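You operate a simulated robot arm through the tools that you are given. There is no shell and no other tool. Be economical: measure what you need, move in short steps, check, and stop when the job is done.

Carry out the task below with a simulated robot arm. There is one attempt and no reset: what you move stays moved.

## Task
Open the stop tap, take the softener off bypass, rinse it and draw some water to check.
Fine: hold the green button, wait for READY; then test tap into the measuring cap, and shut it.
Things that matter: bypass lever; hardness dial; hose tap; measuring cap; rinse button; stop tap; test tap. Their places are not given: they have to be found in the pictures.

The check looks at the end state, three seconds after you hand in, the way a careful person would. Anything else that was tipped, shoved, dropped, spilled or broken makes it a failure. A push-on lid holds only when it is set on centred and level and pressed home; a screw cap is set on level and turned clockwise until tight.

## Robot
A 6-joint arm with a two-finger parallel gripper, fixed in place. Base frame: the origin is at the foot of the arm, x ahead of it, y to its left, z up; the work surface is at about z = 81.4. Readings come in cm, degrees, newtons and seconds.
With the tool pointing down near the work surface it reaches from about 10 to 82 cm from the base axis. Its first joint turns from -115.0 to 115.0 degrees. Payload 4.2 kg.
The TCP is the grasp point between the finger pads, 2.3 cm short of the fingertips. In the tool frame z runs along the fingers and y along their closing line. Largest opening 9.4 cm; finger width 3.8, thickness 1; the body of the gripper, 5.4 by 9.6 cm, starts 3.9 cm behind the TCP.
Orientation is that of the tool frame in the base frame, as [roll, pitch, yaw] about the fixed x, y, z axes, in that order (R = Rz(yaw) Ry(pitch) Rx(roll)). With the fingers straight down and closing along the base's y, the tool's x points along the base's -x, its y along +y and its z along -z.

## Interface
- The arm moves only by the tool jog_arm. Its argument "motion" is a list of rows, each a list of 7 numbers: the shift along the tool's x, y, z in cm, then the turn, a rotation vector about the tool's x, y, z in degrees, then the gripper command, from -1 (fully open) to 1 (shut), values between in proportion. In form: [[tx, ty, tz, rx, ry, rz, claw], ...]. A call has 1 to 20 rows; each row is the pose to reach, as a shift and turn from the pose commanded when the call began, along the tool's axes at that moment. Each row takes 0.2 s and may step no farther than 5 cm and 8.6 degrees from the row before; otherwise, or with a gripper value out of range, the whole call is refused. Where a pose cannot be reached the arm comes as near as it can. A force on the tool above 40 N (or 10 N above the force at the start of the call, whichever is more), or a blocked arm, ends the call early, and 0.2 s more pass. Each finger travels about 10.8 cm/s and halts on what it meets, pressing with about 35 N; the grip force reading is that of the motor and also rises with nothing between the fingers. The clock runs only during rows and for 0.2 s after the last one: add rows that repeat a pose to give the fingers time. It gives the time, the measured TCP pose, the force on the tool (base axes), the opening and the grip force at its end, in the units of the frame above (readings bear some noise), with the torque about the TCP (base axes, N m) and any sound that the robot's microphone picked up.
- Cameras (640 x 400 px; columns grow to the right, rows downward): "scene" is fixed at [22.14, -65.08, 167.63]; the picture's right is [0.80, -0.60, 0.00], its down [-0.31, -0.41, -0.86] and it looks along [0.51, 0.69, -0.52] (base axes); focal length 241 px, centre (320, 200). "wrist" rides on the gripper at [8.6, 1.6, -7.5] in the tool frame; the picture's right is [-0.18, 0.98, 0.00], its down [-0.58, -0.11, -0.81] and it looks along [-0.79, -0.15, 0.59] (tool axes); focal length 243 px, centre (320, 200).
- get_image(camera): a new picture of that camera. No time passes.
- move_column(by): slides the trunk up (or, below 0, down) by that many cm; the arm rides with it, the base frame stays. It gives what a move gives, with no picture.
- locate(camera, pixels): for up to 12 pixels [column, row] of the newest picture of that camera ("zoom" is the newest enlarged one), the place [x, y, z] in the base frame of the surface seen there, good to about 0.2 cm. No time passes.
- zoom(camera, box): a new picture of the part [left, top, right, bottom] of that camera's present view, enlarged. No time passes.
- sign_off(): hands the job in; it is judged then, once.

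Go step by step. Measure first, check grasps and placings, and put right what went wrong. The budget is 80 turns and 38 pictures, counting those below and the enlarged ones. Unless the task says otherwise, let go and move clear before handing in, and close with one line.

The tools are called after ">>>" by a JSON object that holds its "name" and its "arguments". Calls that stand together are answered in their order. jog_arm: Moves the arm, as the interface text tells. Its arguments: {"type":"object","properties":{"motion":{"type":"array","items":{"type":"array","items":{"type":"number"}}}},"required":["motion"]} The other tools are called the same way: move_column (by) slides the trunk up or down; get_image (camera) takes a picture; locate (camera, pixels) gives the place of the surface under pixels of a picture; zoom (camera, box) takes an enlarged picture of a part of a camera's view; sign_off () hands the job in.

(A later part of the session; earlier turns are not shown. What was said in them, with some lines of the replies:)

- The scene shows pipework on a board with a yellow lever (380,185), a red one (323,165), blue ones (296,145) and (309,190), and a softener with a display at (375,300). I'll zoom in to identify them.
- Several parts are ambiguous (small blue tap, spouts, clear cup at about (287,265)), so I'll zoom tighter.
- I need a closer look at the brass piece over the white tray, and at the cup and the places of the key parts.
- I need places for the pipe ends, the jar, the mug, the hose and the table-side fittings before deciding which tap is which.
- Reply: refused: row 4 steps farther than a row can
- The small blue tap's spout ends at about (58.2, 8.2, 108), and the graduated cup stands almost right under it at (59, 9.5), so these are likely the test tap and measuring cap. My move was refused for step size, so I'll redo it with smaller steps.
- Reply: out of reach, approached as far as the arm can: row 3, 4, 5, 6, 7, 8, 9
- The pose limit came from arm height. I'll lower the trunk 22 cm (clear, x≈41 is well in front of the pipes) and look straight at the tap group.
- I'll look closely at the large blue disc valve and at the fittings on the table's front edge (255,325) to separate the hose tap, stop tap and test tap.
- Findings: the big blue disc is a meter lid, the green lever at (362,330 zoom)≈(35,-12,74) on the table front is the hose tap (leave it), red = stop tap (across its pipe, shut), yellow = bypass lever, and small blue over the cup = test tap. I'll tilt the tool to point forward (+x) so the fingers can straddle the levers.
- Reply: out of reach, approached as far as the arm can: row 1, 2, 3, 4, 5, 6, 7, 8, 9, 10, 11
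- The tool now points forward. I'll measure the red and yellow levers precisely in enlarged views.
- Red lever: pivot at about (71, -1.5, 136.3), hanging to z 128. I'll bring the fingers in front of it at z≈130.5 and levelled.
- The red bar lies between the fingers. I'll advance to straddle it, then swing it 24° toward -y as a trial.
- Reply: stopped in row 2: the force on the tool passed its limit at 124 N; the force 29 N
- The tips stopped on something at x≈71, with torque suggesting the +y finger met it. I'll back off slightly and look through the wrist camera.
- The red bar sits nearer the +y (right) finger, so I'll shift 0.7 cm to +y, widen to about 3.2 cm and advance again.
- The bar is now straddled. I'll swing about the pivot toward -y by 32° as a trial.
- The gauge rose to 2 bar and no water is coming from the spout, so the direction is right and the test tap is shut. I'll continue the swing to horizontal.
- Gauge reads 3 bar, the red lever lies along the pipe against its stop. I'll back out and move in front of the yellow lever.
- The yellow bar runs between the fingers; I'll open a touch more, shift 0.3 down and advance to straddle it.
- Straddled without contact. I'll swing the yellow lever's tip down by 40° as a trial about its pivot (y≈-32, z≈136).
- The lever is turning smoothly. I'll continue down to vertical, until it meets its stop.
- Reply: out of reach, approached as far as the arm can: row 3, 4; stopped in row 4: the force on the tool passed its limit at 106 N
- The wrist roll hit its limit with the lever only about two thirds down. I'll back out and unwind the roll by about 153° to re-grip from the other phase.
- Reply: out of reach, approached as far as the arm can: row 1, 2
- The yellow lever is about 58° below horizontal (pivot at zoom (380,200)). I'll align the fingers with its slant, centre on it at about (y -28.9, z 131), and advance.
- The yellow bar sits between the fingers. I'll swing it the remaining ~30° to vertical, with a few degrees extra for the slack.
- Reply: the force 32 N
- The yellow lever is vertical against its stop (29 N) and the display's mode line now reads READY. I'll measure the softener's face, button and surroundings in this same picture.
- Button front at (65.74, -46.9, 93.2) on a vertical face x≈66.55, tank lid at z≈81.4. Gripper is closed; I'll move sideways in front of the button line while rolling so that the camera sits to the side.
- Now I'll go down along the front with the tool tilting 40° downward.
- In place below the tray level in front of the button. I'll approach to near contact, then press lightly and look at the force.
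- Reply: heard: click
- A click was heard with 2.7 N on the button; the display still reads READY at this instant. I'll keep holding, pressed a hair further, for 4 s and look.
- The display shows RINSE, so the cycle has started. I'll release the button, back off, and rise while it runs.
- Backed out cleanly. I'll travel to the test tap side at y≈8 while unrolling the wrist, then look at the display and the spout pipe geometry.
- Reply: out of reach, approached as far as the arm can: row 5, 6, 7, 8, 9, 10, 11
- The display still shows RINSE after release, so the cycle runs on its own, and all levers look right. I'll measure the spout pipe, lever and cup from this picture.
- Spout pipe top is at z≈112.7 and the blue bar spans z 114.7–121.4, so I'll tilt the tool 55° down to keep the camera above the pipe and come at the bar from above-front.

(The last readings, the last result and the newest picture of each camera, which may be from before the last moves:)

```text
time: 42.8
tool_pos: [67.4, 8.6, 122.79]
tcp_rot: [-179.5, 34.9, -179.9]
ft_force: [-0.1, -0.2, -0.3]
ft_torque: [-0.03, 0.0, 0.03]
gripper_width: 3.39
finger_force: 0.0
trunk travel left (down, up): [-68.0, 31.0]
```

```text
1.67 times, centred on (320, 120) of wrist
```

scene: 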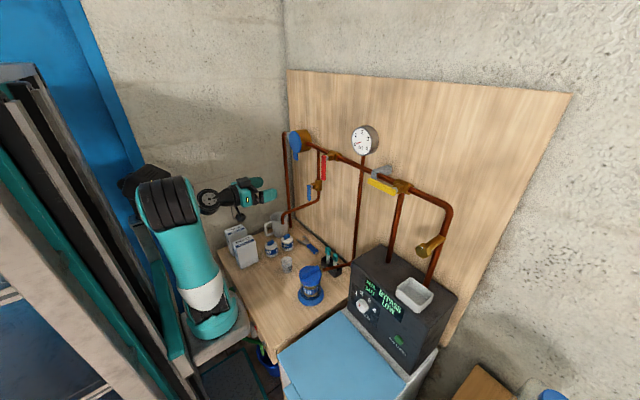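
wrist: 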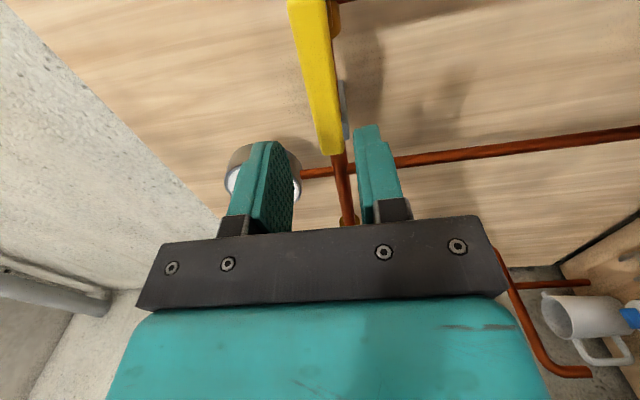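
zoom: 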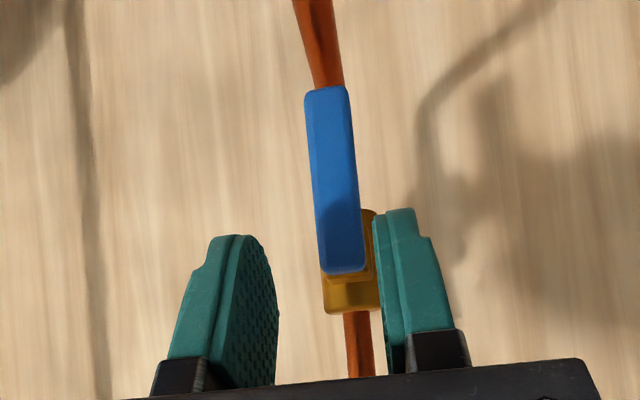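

Bar is between the fingers in projection. Before touching the tap, I'll wait out the rinse here.

>>> {"name": "jog_arm", "arguments": {"motion": [[0, 0, 0, 0, 0, 0, 0.1], [0, 0, 0, 0, 0, 0, 0.1], [0, 0, 0, 0, 0, 0, 0.1], [0, 0, 0, 0, 0, 0, 0.1], [0, 0, 0, 0, 0, 0, 0.1], [0, 0, 0, 0, 0, 0, 0.1], [0, 0, 0, 0, 0, 0, 0.1], [0, 0, 0, 0, 0, 0, 0.1], [0, 0, 0, 0, 0, 0, 0.1], [0, 0, 0, 0, 0, 0, 0.1], [0, 0, 0, 0, 0, 0, 0.1], [0, 0, 0, 0, 0, 0, 0.1], [0, 0, 0, 0, 0, 0, 0.1], [0, 0, 0, 0, 0, 0, 0.1], [0, 0, 0, 0, 0, 0, 0.1], [0, 0, 0, 0, 0, 0, 0.1], [0, 0, 0, 0, 0, 0, 0.1], [0, 0, 0, 0, 0, 0, 0.1], [0, 0, 0, 0, 0, 0, 0.1], [0, 0, 0, 0, 0, 0, 0.1]]}}

>>> {"name": "jog_arm", "arguments": {"motion": [[0, 0, 0, 0, 0, 0, 0.1], [0, 0, 0, 0, 0, 0, 0.1], [0, 0, 0, 0, 0, 0, 0.1], [0, 0, 0, 0, 0, 0, 0.1], [0, 0, 0, 0, 0, 0, 0.1], [0, 0, 0, 0, 0, 0, 0.1], [0, 0, 0, 0, 0, 0, 0.1], [0, 0, 0, 0, 0, 0, 0.1], [0, 0, 0, 0, 0, 0, 0.1], [0, 0, 0, 0, 0, 0, 0.1], [0, 0, 0, 0, 0, 0, 0.1], [0, 0, 0, 0, 0, 0, 0.1], [0, 0, 0, 0, 0, 0, 0.1], [0, 0, 0, 0, 0, 0, 0.1], [0, 0, 0, 0, 0, 0, 0.1], [0, 0, 0, 0, 0, 0, 0.1], [0, 0, 0, 0, 0, 0, 0.1], [0, 0, 0, 0, 0, 0, 0.1], [0, 0, 0, 0, 0, 0, 0.1], [0, 0, 0, 0, 0, 0, 0.1]]}}

>>> {"name": "jog_arm", "arguments": {"motion": [[0, 0, 0, 0, 0, 0, 0.1], [0, 0, 0, 0, 0, 0, 0.1], [0, 0, 0, 0, 0, 0, 0.1], [0, 0, 0, 0, 0, 0, 0.1], [0, 0, 0, 0, 0, 0, 0.1], [0, 0, 0, 0, 0, 0, 0.1], [0, 0, 0, 0, 0, 0, 0.1], [0, 0, 0, 0, 0, 0, 0.1], [0, 0, 0, 0, 0, 0, 0.1], [0, 0, 0, 0, 0, 0, 0.1], [0, 0, 0, 0, 0, 0, 0.1], [0, 0, 0, 0, 0, 0, 0.1], [0, 0, 0, 0, 0, 0, 0.1], [0, 0, 0, 0, 0, 0, 0.1], [0, 0, 0, 0, 0, 0, 0.1], [0, 0, 0, 0, 0, 0, 0.1], [0, 0, 0, 0, 0, 0, 0.1], [0, 0, 0, 0, 0, 0, 0.1], [0, 0, 0, 0, 0, 0, 0.1], [0, 0, 0, 0, 0, 0, 0.1]]}}

>>> {"name": "jog_arm", "arguments": {"motion": [[0, 0, 0, 0, 0, 0, 0.1], [0, 0, 0, 0, 0, 0, 0.1], [0, 0, 0, 0, 0, 0, 0.1], [0, 0, 0, 0, 0, 0, 0.1], [0, 0, 0, 0, 0, 0, 0.1], [0, 0, 0, 0, 0, 0, 0.1], [0, 0, 0, 0, 0, 0, 0.1], [0, 0, 0, 0, 0, 0, 0.1], [0, 0, 0, 0, 0, 0, 0.1], [0, 0, 0, 0, 0, 0, 0.1], [0, 0, 0, 0, 0, 0, 0.1], [0, 0, 0, 0, 0, 0, 0.1], [0, 0, 0, 0, 0, 0, 0.1], [0, 0, 0, 0, 0, 0, 0.1], [0, 0, 0, 0, 0, 0, 0.1], [0, 0, 0, 0, 0, 0, 0.1], [0, 0, 0, 0, 0, 0, 0.1], [0, 0, 0, 0, 0, 0, 0.1], [0, 0, 0, 0, 0, 0, 0.1], [0, 0, 0, 0, 0, 0, 0.1]]}}

>>> {"name": "jog_arm", "arguments": {"motion": [[0, 0, 0, 0, 0, 0, 0.1], [0, 0, 0, 0, 0, 0, 0.1], [0, 0, 0, 0, 0, 0, 0.1], [0, 0, 0, 0, 0, 0, 0.1], [0, 0, 0, 0, 0, 0, 0.1], [0, 0, 0, 0, 0, 0, 0.1], [0, 0, 0, 0, 0, 0, 0.1], [0, 0, 0, 0, 0, 0, 0.1], [0, 0, 0, 0, 0, 0, 0.1], [0, 0, 0, 0, 0, 0, 0.1], [0, 0, 0, 0, 0, 0, 0.1], [0, 0, 0, 0, 0, 0, 0.1], [0, 0, 0, 0, 0, 0, 0.1], [0, 0, 0, 0, 0, 0, 0.1], [0, 0, 0, 0, 0, 0, 0.1], [0, 0, 0, 0, 0, 0, 0.1], [0, 0, 0, 0, 0, 0, 0.1], [0, 0, 0, 0, 0, 0, 0.1], [0, 0, 0, 0, 0, 0, 0.1], [0, 0, 0, 0, 0, 0, 0.1]]}}

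```text
time: 47.0
tool_pos: [67.22, 8.5, 122.79]
tcp_rot: [-179.5, 34.9, -179.8]
ft_force: [0.0, -0.8, -0.1]
ft_torque: [0.0, -0.02, 0.0]
gripper_width: 4.24
finger_force: 0.1
trunk travel left (down, up): [-68.0, 31.0]
```

```text
time: 51.2
tool_pos: [67.11, 8.46, 122.75]
tcp_rot: [-179.5, 34.9, 180.0]
ft_force: [0.4, -0.6, -1.1]
ft_torque: [0.01, 0.02, 0.0]
gripper_width: 4.22
finger_force: 0.1
trunk travel left (down, up): [-68.0, 31.0]
```

```text
time: 55.4
tool_pos: [67.22, 8.54, 122.83]
tcp_rot: [-179.5, 34.9, -179.9]
ft_force: [-0.9, -0.7, -1.0]
ft_torque: [0.01, -0.01, 0.02]
gripper_width: 4.25
finger_force: 0.1
trunk travel left (down, up): [-68.0, 31.0]
```

```text
time: 59.6
tool_pos: [67.11, 8.54, 122.71]
tcp_rot: [-179.5, 34.9, -180.0]
ft_force: [0.2, 0.3, -0.2]
ft_torque: [0.01, 0.0, -0.01]
gripper_width: 4.22
finger_force: 0.0
trunk travel left (down, up): [-68.0, 31.0]
```

```text
time: 63.8
tool_pos: [67.06, 8.42, 122.92]
tcp_rot: [-179.4, 34.9, -179.9]
ft_force: [0.2, 0.3, 0.2]
ft_torque: [-0.03, 0.01, 0.01]
gripper_width: 4.25
finger_force: 0.1
trunk travel left (down, up): [-68.0, 31.0]
```

28 s have passed since the press. I'll slide down to straddle the blue bar (gap 4.2 cm), then check the display before turning it.

>>> {"name": "jog_arm", "arguments": {"motion": [[-0.1, 0, 1.5, 0, 0, 0, 0.1], [-0.2, 0, 3, 0, 0, 0, 0.1], [-0.27, 0, 4.5, 0, 0, 0, 0.1], [-0.27, 0, 6, 0, 0, 0, 0.1], [-0.27, 0, 6, 0, 0, 0, 0.1]]}}

>>> {"name": "zoom", "arguments": {"camera": "scene", "box": [270, 165, 430, 345]}}

```text
time: 65.0
tool_pos: [70.92, 8.63, 118.19]
tcp_rot: [-179.5, 35.0, -179.9]
ft_force: [-0.1, -0.5, -0.8]
ft_torque: [0.0, 0.0, 0.02]
gripper_width: 4.23
finger_force: 0.0
trunk travel left (down, up): [-68.0, 31.0]
```

```text
2.22 times, centred on (350, 255) of scene
```

zoom: 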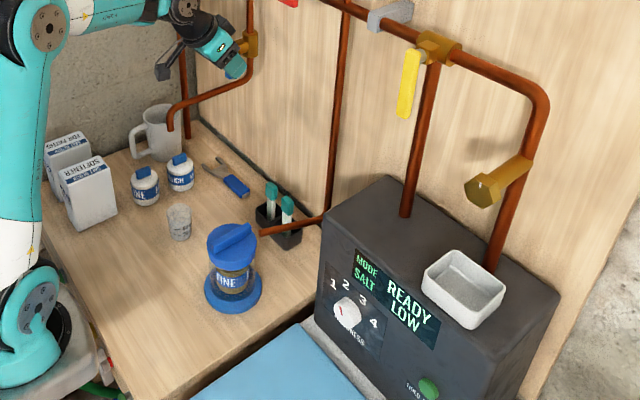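

The display now reads READY. I'll narrow the fingers around the bar and swing the test tap part way toward -y, watching force and sound.

>>> {"name": "jog_arm", "arguments": {"motion": [[0, -0.2, 0, 0, 0, 0, 0.5], [0, -0.4, 0, 0, 0, 0, 0.5], [0, -1.2, 0, 0, 0, 0, 0.5], [0, -2.0, 0, 0, 0, 0, 0.5], [0, -2.8, 0, 0, 0, 0, 0.5]]}}

```text
time: 65.9
tool_pos: [70.89, 7.88, 118.09]
tcp_rot: [-179.9, 35.1, -178.9]
ft_force: [9.8, 33.7, -4.9]
ft_torque: [-0.52, -0.29, -0.16]
gripper_width: 3.87
finger_force: 16.6
trunk travel left (down, up): [-68.0, 31.0]
stopped in row 4: the force on the tool passed its limit at 44 N (the readings are from after the stop); the commanded pose is now the measured one
```

It is blocked toward -y (34 N at its stop), so the tap opens toward +y. I'll swing it the other way.

>>> {"name": "jog_arm", "arguments": {"motion": [[0, 0.5, 0, 0, 0, 0, 0.5], [0, 1.2, 0, 0, 0, 0, 0.5], [0, 2.0, 0, 0, 0, 0, 0.5], [0, 2.8, 0, 0, 0, 0, 0.5], [0, 3.4, 0, 0, 0, 0, 0.5]]}}

```text
time: 67.1
tool_pos: [70.8, 10.05, 118.18]
tcp_rot: [-179.8, 35.1, 179.9]
ft_force: [0.9, -38.4, 1.9]
ft_torque: [0.85, 0.21, -0.06]
gripper_width: 4.07
finger_force: 19.7
trunk travel left (down, up): [-68.0, 31.0]
```

Torque shows the contact 2 cm above the TCP, i.e. right at the pivot: pure translation just wedges there. I'll relieve that, sit a little lower and further back, then rotate the tool about the pivot axis as with the others.

>>> {"name": "jog_arm", "arguments": {"motion": [[0, -1.3, 0, 0, 0, 0, 0.35], [0, -2.6, 0, 0, 0, 0, 0.35], [0.84, -2.6, 0.15, 0, 0, 0, 0.35], [0.84, -2.6, 0.15, 0, 0, 0, 0.42]]}}

```text
time: 68.1
tool_pos: [70.21, 8.35, 117.64]
tcp_rot: [-179.9, 35.2, -179.2]
ft_force: [1.9, 9.0, 2.9]
ft_torque: [0.04, -0.04, 0.02]
gripper_width: 3.13
finger_force: 4.5
trunk travel left (down, up): [-68.0, 31.0]
```

A 9 N reaction at TCP height on the +y finger suggests the bar has already turned a little to +y. I'll rotate about the pivot toward +y in 8° rows.

>>> {"name": "jog_arm", "arguments": {"motion": [[-0.02, 0.46, -0.02, -6.55, 0, 4.59, 0.42], [-0.07, 0.91, -0.1, -13.1, 0, 9.18, 0.42], [-0.16, 1.34, -0.23, -19.7, 0, 13.8, 0.42], [-0.29, 1.75, -0.41, -26.2, 0, 18.4, 0.42], [-0.44, 2.12, -0.63, -32.8, 0, 23, 0.42]]}}

```text
time: 69.3
tool_pos: [70.19, 10.28, 118.39]
tcp_rot: [134.4, 26.1, 156.1]
ft_force: [1.1, -1.9, -0.8]
ft_torque: [-0.08, -0.03, 0.0]
gripper_width: 2.84
finger_force: 0.9
trunk travel left (down, up): [-68.0, 31.0]
```

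The lever turned freely (≈2 N). I'll check the spout and cup now.

>>> {"name": "zoom", "arguments": {"camera": "scene", "box": [260, 170, 350, 285]}}

```text
3.48 times, centred on (305, 228) of scene
```

zoom: 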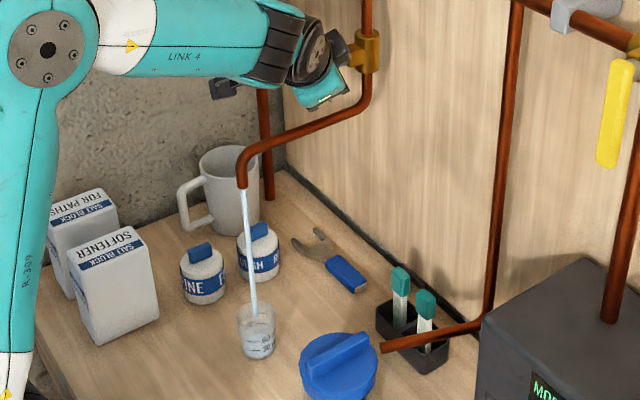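

Water runs straight into the cup. I'll gauge the level by locating points inside the cup before deciding how fast to shut.

>>> {"name": "locate", "arguments": {"camera": "zoom", "pixels": [[262, 314], [262, 318], [262, 322], [262, 326], [262, 332], [246, 325], [258, 306], [240, 312], [272, 312], [258, 355], [258, 345], [268, 330]]}}

```text
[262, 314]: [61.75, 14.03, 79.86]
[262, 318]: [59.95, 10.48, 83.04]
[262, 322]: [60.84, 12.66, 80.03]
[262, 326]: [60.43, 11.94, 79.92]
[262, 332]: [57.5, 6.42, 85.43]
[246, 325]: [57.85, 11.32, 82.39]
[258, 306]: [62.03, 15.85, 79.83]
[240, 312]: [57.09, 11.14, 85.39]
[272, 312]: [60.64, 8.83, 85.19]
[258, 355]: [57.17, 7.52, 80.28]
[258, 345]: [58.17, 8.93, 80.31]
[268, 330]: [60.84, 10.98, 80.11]
```

The exact level isn't readable, but overfilling can't be undone while topping up can, so I'll shut the tap now by reversing the swing, a little past vertical to its stop.

>>> {"name": "jog_arm", "arguments": {"motion": [[-0.02, -0.46, -0.02, 6.55, 0, -4.59, 0.42], [-0.07, -0.91, -0.1, 13.1, 0, -9.18, 0.42], [-0.16, -1.34, -0.23, 19.7, 0, -13.8, 0.42], [-0.29, -1.75, -0.41, 26.2, 0, -18.4, 0.42], [-0.44, -2.12, -0.63, 32.8, 0, -23, 0.42], [-0.62, -2.45, -0.89, 39.3, 0, -27.6, 0.42], [-0.78, -2.67, -1.11, 44.2, 0, -31, 0.42], [-0.9, -2.8, -1.29, 48, 0, -33.7, 0.42]]}}

```text
time: 71.0
tool_pos: [70.07, 8.33, 117.8]
tcp_rot: [-162.5, 34.0, -168.0]
ft_force: [-4.1, 31.6, 1.1]
ft_torque: [0.8, 0.35, 0.29]
gripper_width: 4.06
finger_force: 15.2
trunk travel left (down, up): [-68.0, 31.0]
stopped in row 8: the force on the tool passed its limit at 44 N (the readings are from after the stop); the commanded pose is now the measured one
```

The tap met its closed stop (contact at the lever's tip, 44 N). I'll open the fingers, square up about the TCP and withdraw without dragging the bar.

>>> {"name": "jog_arm", "arguments": {"motion": [[0, 0.2, 0, 0, 0, 0, 0], [0, 0.2, 0, 0, 0, 0, 0], [0, 0.2, 0, -5.7, 0, 4, 0], [0, 0.2, 0, -11.5, 0, 8, 0], [0, 0.2, 0, -11.5, 0, 8, 0]]}}

```text
time: 72.2
tool_pos: [70.17, 7.99, 117.8]
tcp_rot: [-179.3, 35.3, -178.4]
ft_force: [0.0, -0.1, -0.8]
ft_torque: [0.06, -0.02, 0.03]
gripper_width: 4.71
finger_force: 0.0
trunk travel left (down, up): [-68.0, 31.0]
```

>>> {"name": "jog_arm", "arguments": {"motion": [[0, 0.1, -2, 0, 0, 0, 0], [0, 0.1, -4, 0, 0, 0, 0], [0, 0.1, -7, 0, 0, 0, 0], [0, 0.1, -11, 0, 0, 0, 0], [0, 0.1, -15, 0, 0, 0, 0], [0, 0.1, -15, 0, 0, 0, 0]]}}

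>>> {"name": "zoom", "arguments": {"camera": "scene", "box": [260, 155, 430, 345]}}

```text
time: 73.6
tool_pos: [61.45, 7.85, 130.05]
tcp_rot: [-179.3, 35.2, -178.1]
ft_force: [0.4, 0.5, 0.3]
ft_torque: [-0.02, 0.03, 0.0]
gripper_width: 4.7
finger_force: 0.0
trunk travel left (down, up): [-68.0, 31.0]
```

```text
2.11 times, centred on (345, 250) of scene
```

zoom: 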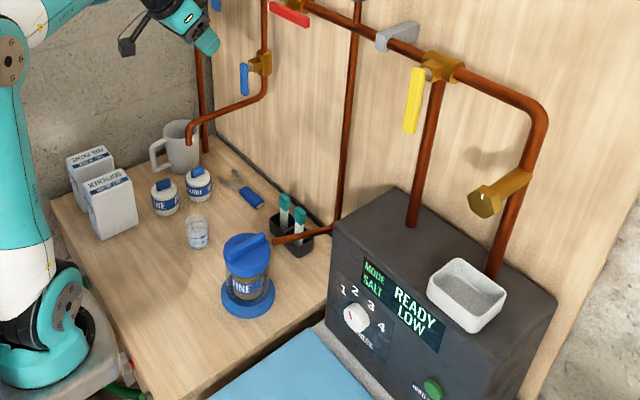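

The stream has stopped, the blue lever hangs vertical, the display reads READY, and the cup shows a bluish fill. I'll do a free check of the levels in this picture.

>>> {"name": "locate", "arguments": {"camera": "zoom", "pixels": [[197, 224], [197, 228], [197, 232], [197, 236], [197, 240], [197, 246], [243, 65], [243, 94], [416, 70], [411, 130], [289, 13], [275, 7]]}}

```text
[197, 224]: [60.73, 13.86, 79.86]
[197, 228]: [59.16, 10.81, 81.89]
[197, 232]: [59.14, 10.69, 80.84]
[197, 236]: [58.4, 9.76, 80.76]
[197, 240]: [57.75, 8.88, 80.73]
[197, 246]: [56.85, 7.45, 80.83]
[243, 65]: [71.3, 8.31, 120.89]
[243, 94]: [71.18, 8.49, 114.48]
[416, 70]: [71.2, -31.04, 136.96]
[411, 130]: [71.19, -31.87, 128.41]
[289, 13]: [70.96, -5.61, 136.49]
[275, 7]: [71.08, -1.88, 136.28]
```

The fill is a flat surface at z≈80.8, against a cup floor of about 80.0 and a rim of about 85.5, so only some 0.8 cm deep. It rose about 0.45 cm/s, so roughly 4 s more brings it near mid-scale, well below the rim. I'll go back over the lever.

>>> {"name": "jog_arm", "arguments": {"motion": [[0, 0.5, 4, 0, 0, 0, 0], [0, 0.5, 8, 0, 0, 0, 0], [0, 0.5, 10, 0, 0, 0, 0], [0, 0.5, 12, 0, 0, 0, 0], [0, 0.5, 13.5, 0, 0, 0, 0], [0, 0.5, 15, 0, 0, 0, 0], [0, 0.5, 15, 0, 0, 0, 0.2], [0, 0.5, 15, 0, 0, 0, 0.35]]}}

```text
time: 75.4
tool_pos: [70.37, 8.61, 117.64]
tcp_rot: [-179.3, 35.3, -178.2]
ft_force: [-0.1, -0.7, 1.0]
ft_torque: [0.02, 0.02, 0.0]
gripper_width: 3.04
finger_force: 0.0
trunk travel left (down, up): [-68.0, 31.0]
```

Straddled with no contact. I'll open as before, hold about 2.2 s, then shut in the following call.

>>> {"name": "jog_arm", "arguments": {"motion": [[-0.02, 0.46, -0.02, -6.55, 0, 4.59, 0.42], [-0.07, 0.91, -0.1, -13.1, 0, 9.18, 0.42], [-0.16, 1.34, -0.23, -19.7, 0, 13.8, 0.42], [-0.29, 1.75, -0.41, -26.2, 0, 18.4, 0.42], [-0.44, 2.12, -0.63, -32.8, 0, 23, 0.42], [-0.44, 2.12, -0.63, -32.8, 0, 23, 0.42], [-0.44, 2.12, -0.63, -32.8, 0, 23, 0.42], [-0.44, 2.12, -0.63, -32.8, 0, 23, 0.42], [-0.44, 2.12, -0.63, -32.8, 0, 23, 0.42], [-0.44, 2.12, -0.63, -32.8, 0, 23, 0.42], [-0.44, 2.12, -0.63, -32.8, 0, 23, 0.42], [-0.44, 2.12, -0.63, -32.8, 0, 23, 0.42], [-0.44, 2.12, -0.63, -32.8, 0, 23, 0.42], [-0.44, 2.12, -0.63, -32.8, 0, 23, 0.42], [-0.44, 2.12, -0.63, -32.8, 0, 23, 0.42]]}}

>>> {"name": "jog_arm", "arguments": {"motion": [[-0.02, -0.46, -0.02, 6.55, 0, -4.59, 0.42], [-0.07, -0.91, -0.1, 13.1, 0, -9.18, 0.42], [-0.16, -1.34, -0.23, 19.7, 0, -13.8, 0.42], [-0.29, -1.75, -0.41, 26.2, 0, -18.4, 0.42], [-0.44, -2.12, -0.63, 32.8, 0, -23, 0.42], [-0.62, -2.45, -0.89, 39.3, 0, -27.6, 0.42], [-0.78, -2.67, -1.11, 44.2, 0, -31, 0.42], [-0.9, -2.8, -1.29, 48, 0, -33.7, 0.42], [-1, -2.9, -1.42, 51, 0, -35.8, 0.42]]}}

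```text
time: 78.6
tool_pos: [70.12, 10.65, 118.43]
tcp_rot: [134.7, 26.5, 157.3]
ft_force: [0.3, -1.3, 0.8]
ft_torque: [0.01, -0.02, 0.0]
gripper_width: 2.71
finger_force: 0.1
trunk travel left (down, up): [-68.0, 31.0]
```

```text
time: 80.4
tool_pos: [70.17, 8.54, 118.07]
tcp_rot: [-158.3, 33.4, -165.0]
ft_force: [-5.6, 30.8, 2.0]
ft_torque: [0.75, 0.42, 0.28]
gripper_width: 3.97
finger_force: 13.9
trunk travel left (down, up): [-68.0, 31.0]
stopped in row 9: the force on the tool passed its limit at 42 N (the readings are from after the stop); the commanded pose is now the measured one
```

Same signature as before (42 N at the closed stop), so the tap is shut again. I'll release, square up and withdraw exactly as last time.

>>> {"name": "jog_arm", "arguments": {"motion": [[0, 0.1, 0, 0, 0, 0, 0], [0, 0.1, 0, 0, 0, 0, 0], [0, 0.1, 0, -6.5, 0, 4.6, 0], [0, 0.1, 0, -13.2, 0, 9.2, 0], [0, 0.1, 0, -13.2, 0, 9.2, 0]]}}

>>> {"name": "jog_arm", "arguments": {"motion": [[0, 0.05, -2, 0, 0, 0, 0], [0, 0.05, -4, 0, 0, 0, 0], [0, 0.05, -7, 0, 0, 0, 0], [0, 0.05, -11, 0, 0, 0, 0], [0, 0.05, -15, 0, 0, 0, 0], [0, 0.05, -15, 0, 0, 0, 0]]}}

>>> {"name": "get_image", "arguments": {"camera": "scene"}}

```text
time: 81.6
tool_pos: [70.38, 8.04, 117.95]
tcp_rot: [-177.6, 35.4, -176.4]
ft_force: [0.2, -0.3, 1.0]
ft_torque: [-0.02, 0.0, 0.03]
gripper_width: 4.71
finger_force: 0.2
trunk travel left (down, up): [-68.0, 31.0]
```

```text
time: 83.0
tool_pos: [61.59, 8.39, 130.33]
tcp_rot: [-177.4, 35.4, -176.3]
ft_force: [-0.2, -0.3, -1.1]
ft_torque: [-0.04, -0.05, -0.02]
gripper_width: 4.68
finger_force: 0.0
trunk travel left (down, up): [-68.0, 31.0]
```

```text
refused: no pictures are left
```

No pictures are left; I'll see whether locating on the last view still gives useful values for the cup and lever.

>>> {"name": "locate", "arguments": {"camera": "zoom", "pixels": [[197, 228], [197, 232], [197, 236], [197, 240], [243, 65], [243, 94]]}}

```text
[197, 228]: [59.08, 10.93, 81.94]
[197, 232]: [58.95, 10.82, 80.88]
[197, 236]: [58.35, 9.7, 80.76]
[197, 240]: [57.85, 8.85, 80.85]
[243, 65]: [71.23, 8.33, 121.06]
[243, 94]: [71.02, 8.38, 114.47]
```

Those values come from the old picture. The last readings show the tap back at its closed stop with the same 42 N signature, and the arm withdrawn without contact, so I'll hand in.

>>> {"name": "sign_off", "arguments": {}}

```text
The job is handed in.
```

I opened the stop tap, took the softener off bypass and rinsed it until it showed READY, then drew water into the measuring cap and shut the test tap; I ran out of pictures before I could confirm the final level (estimated about half full) or see the tap shut after the last top-up.
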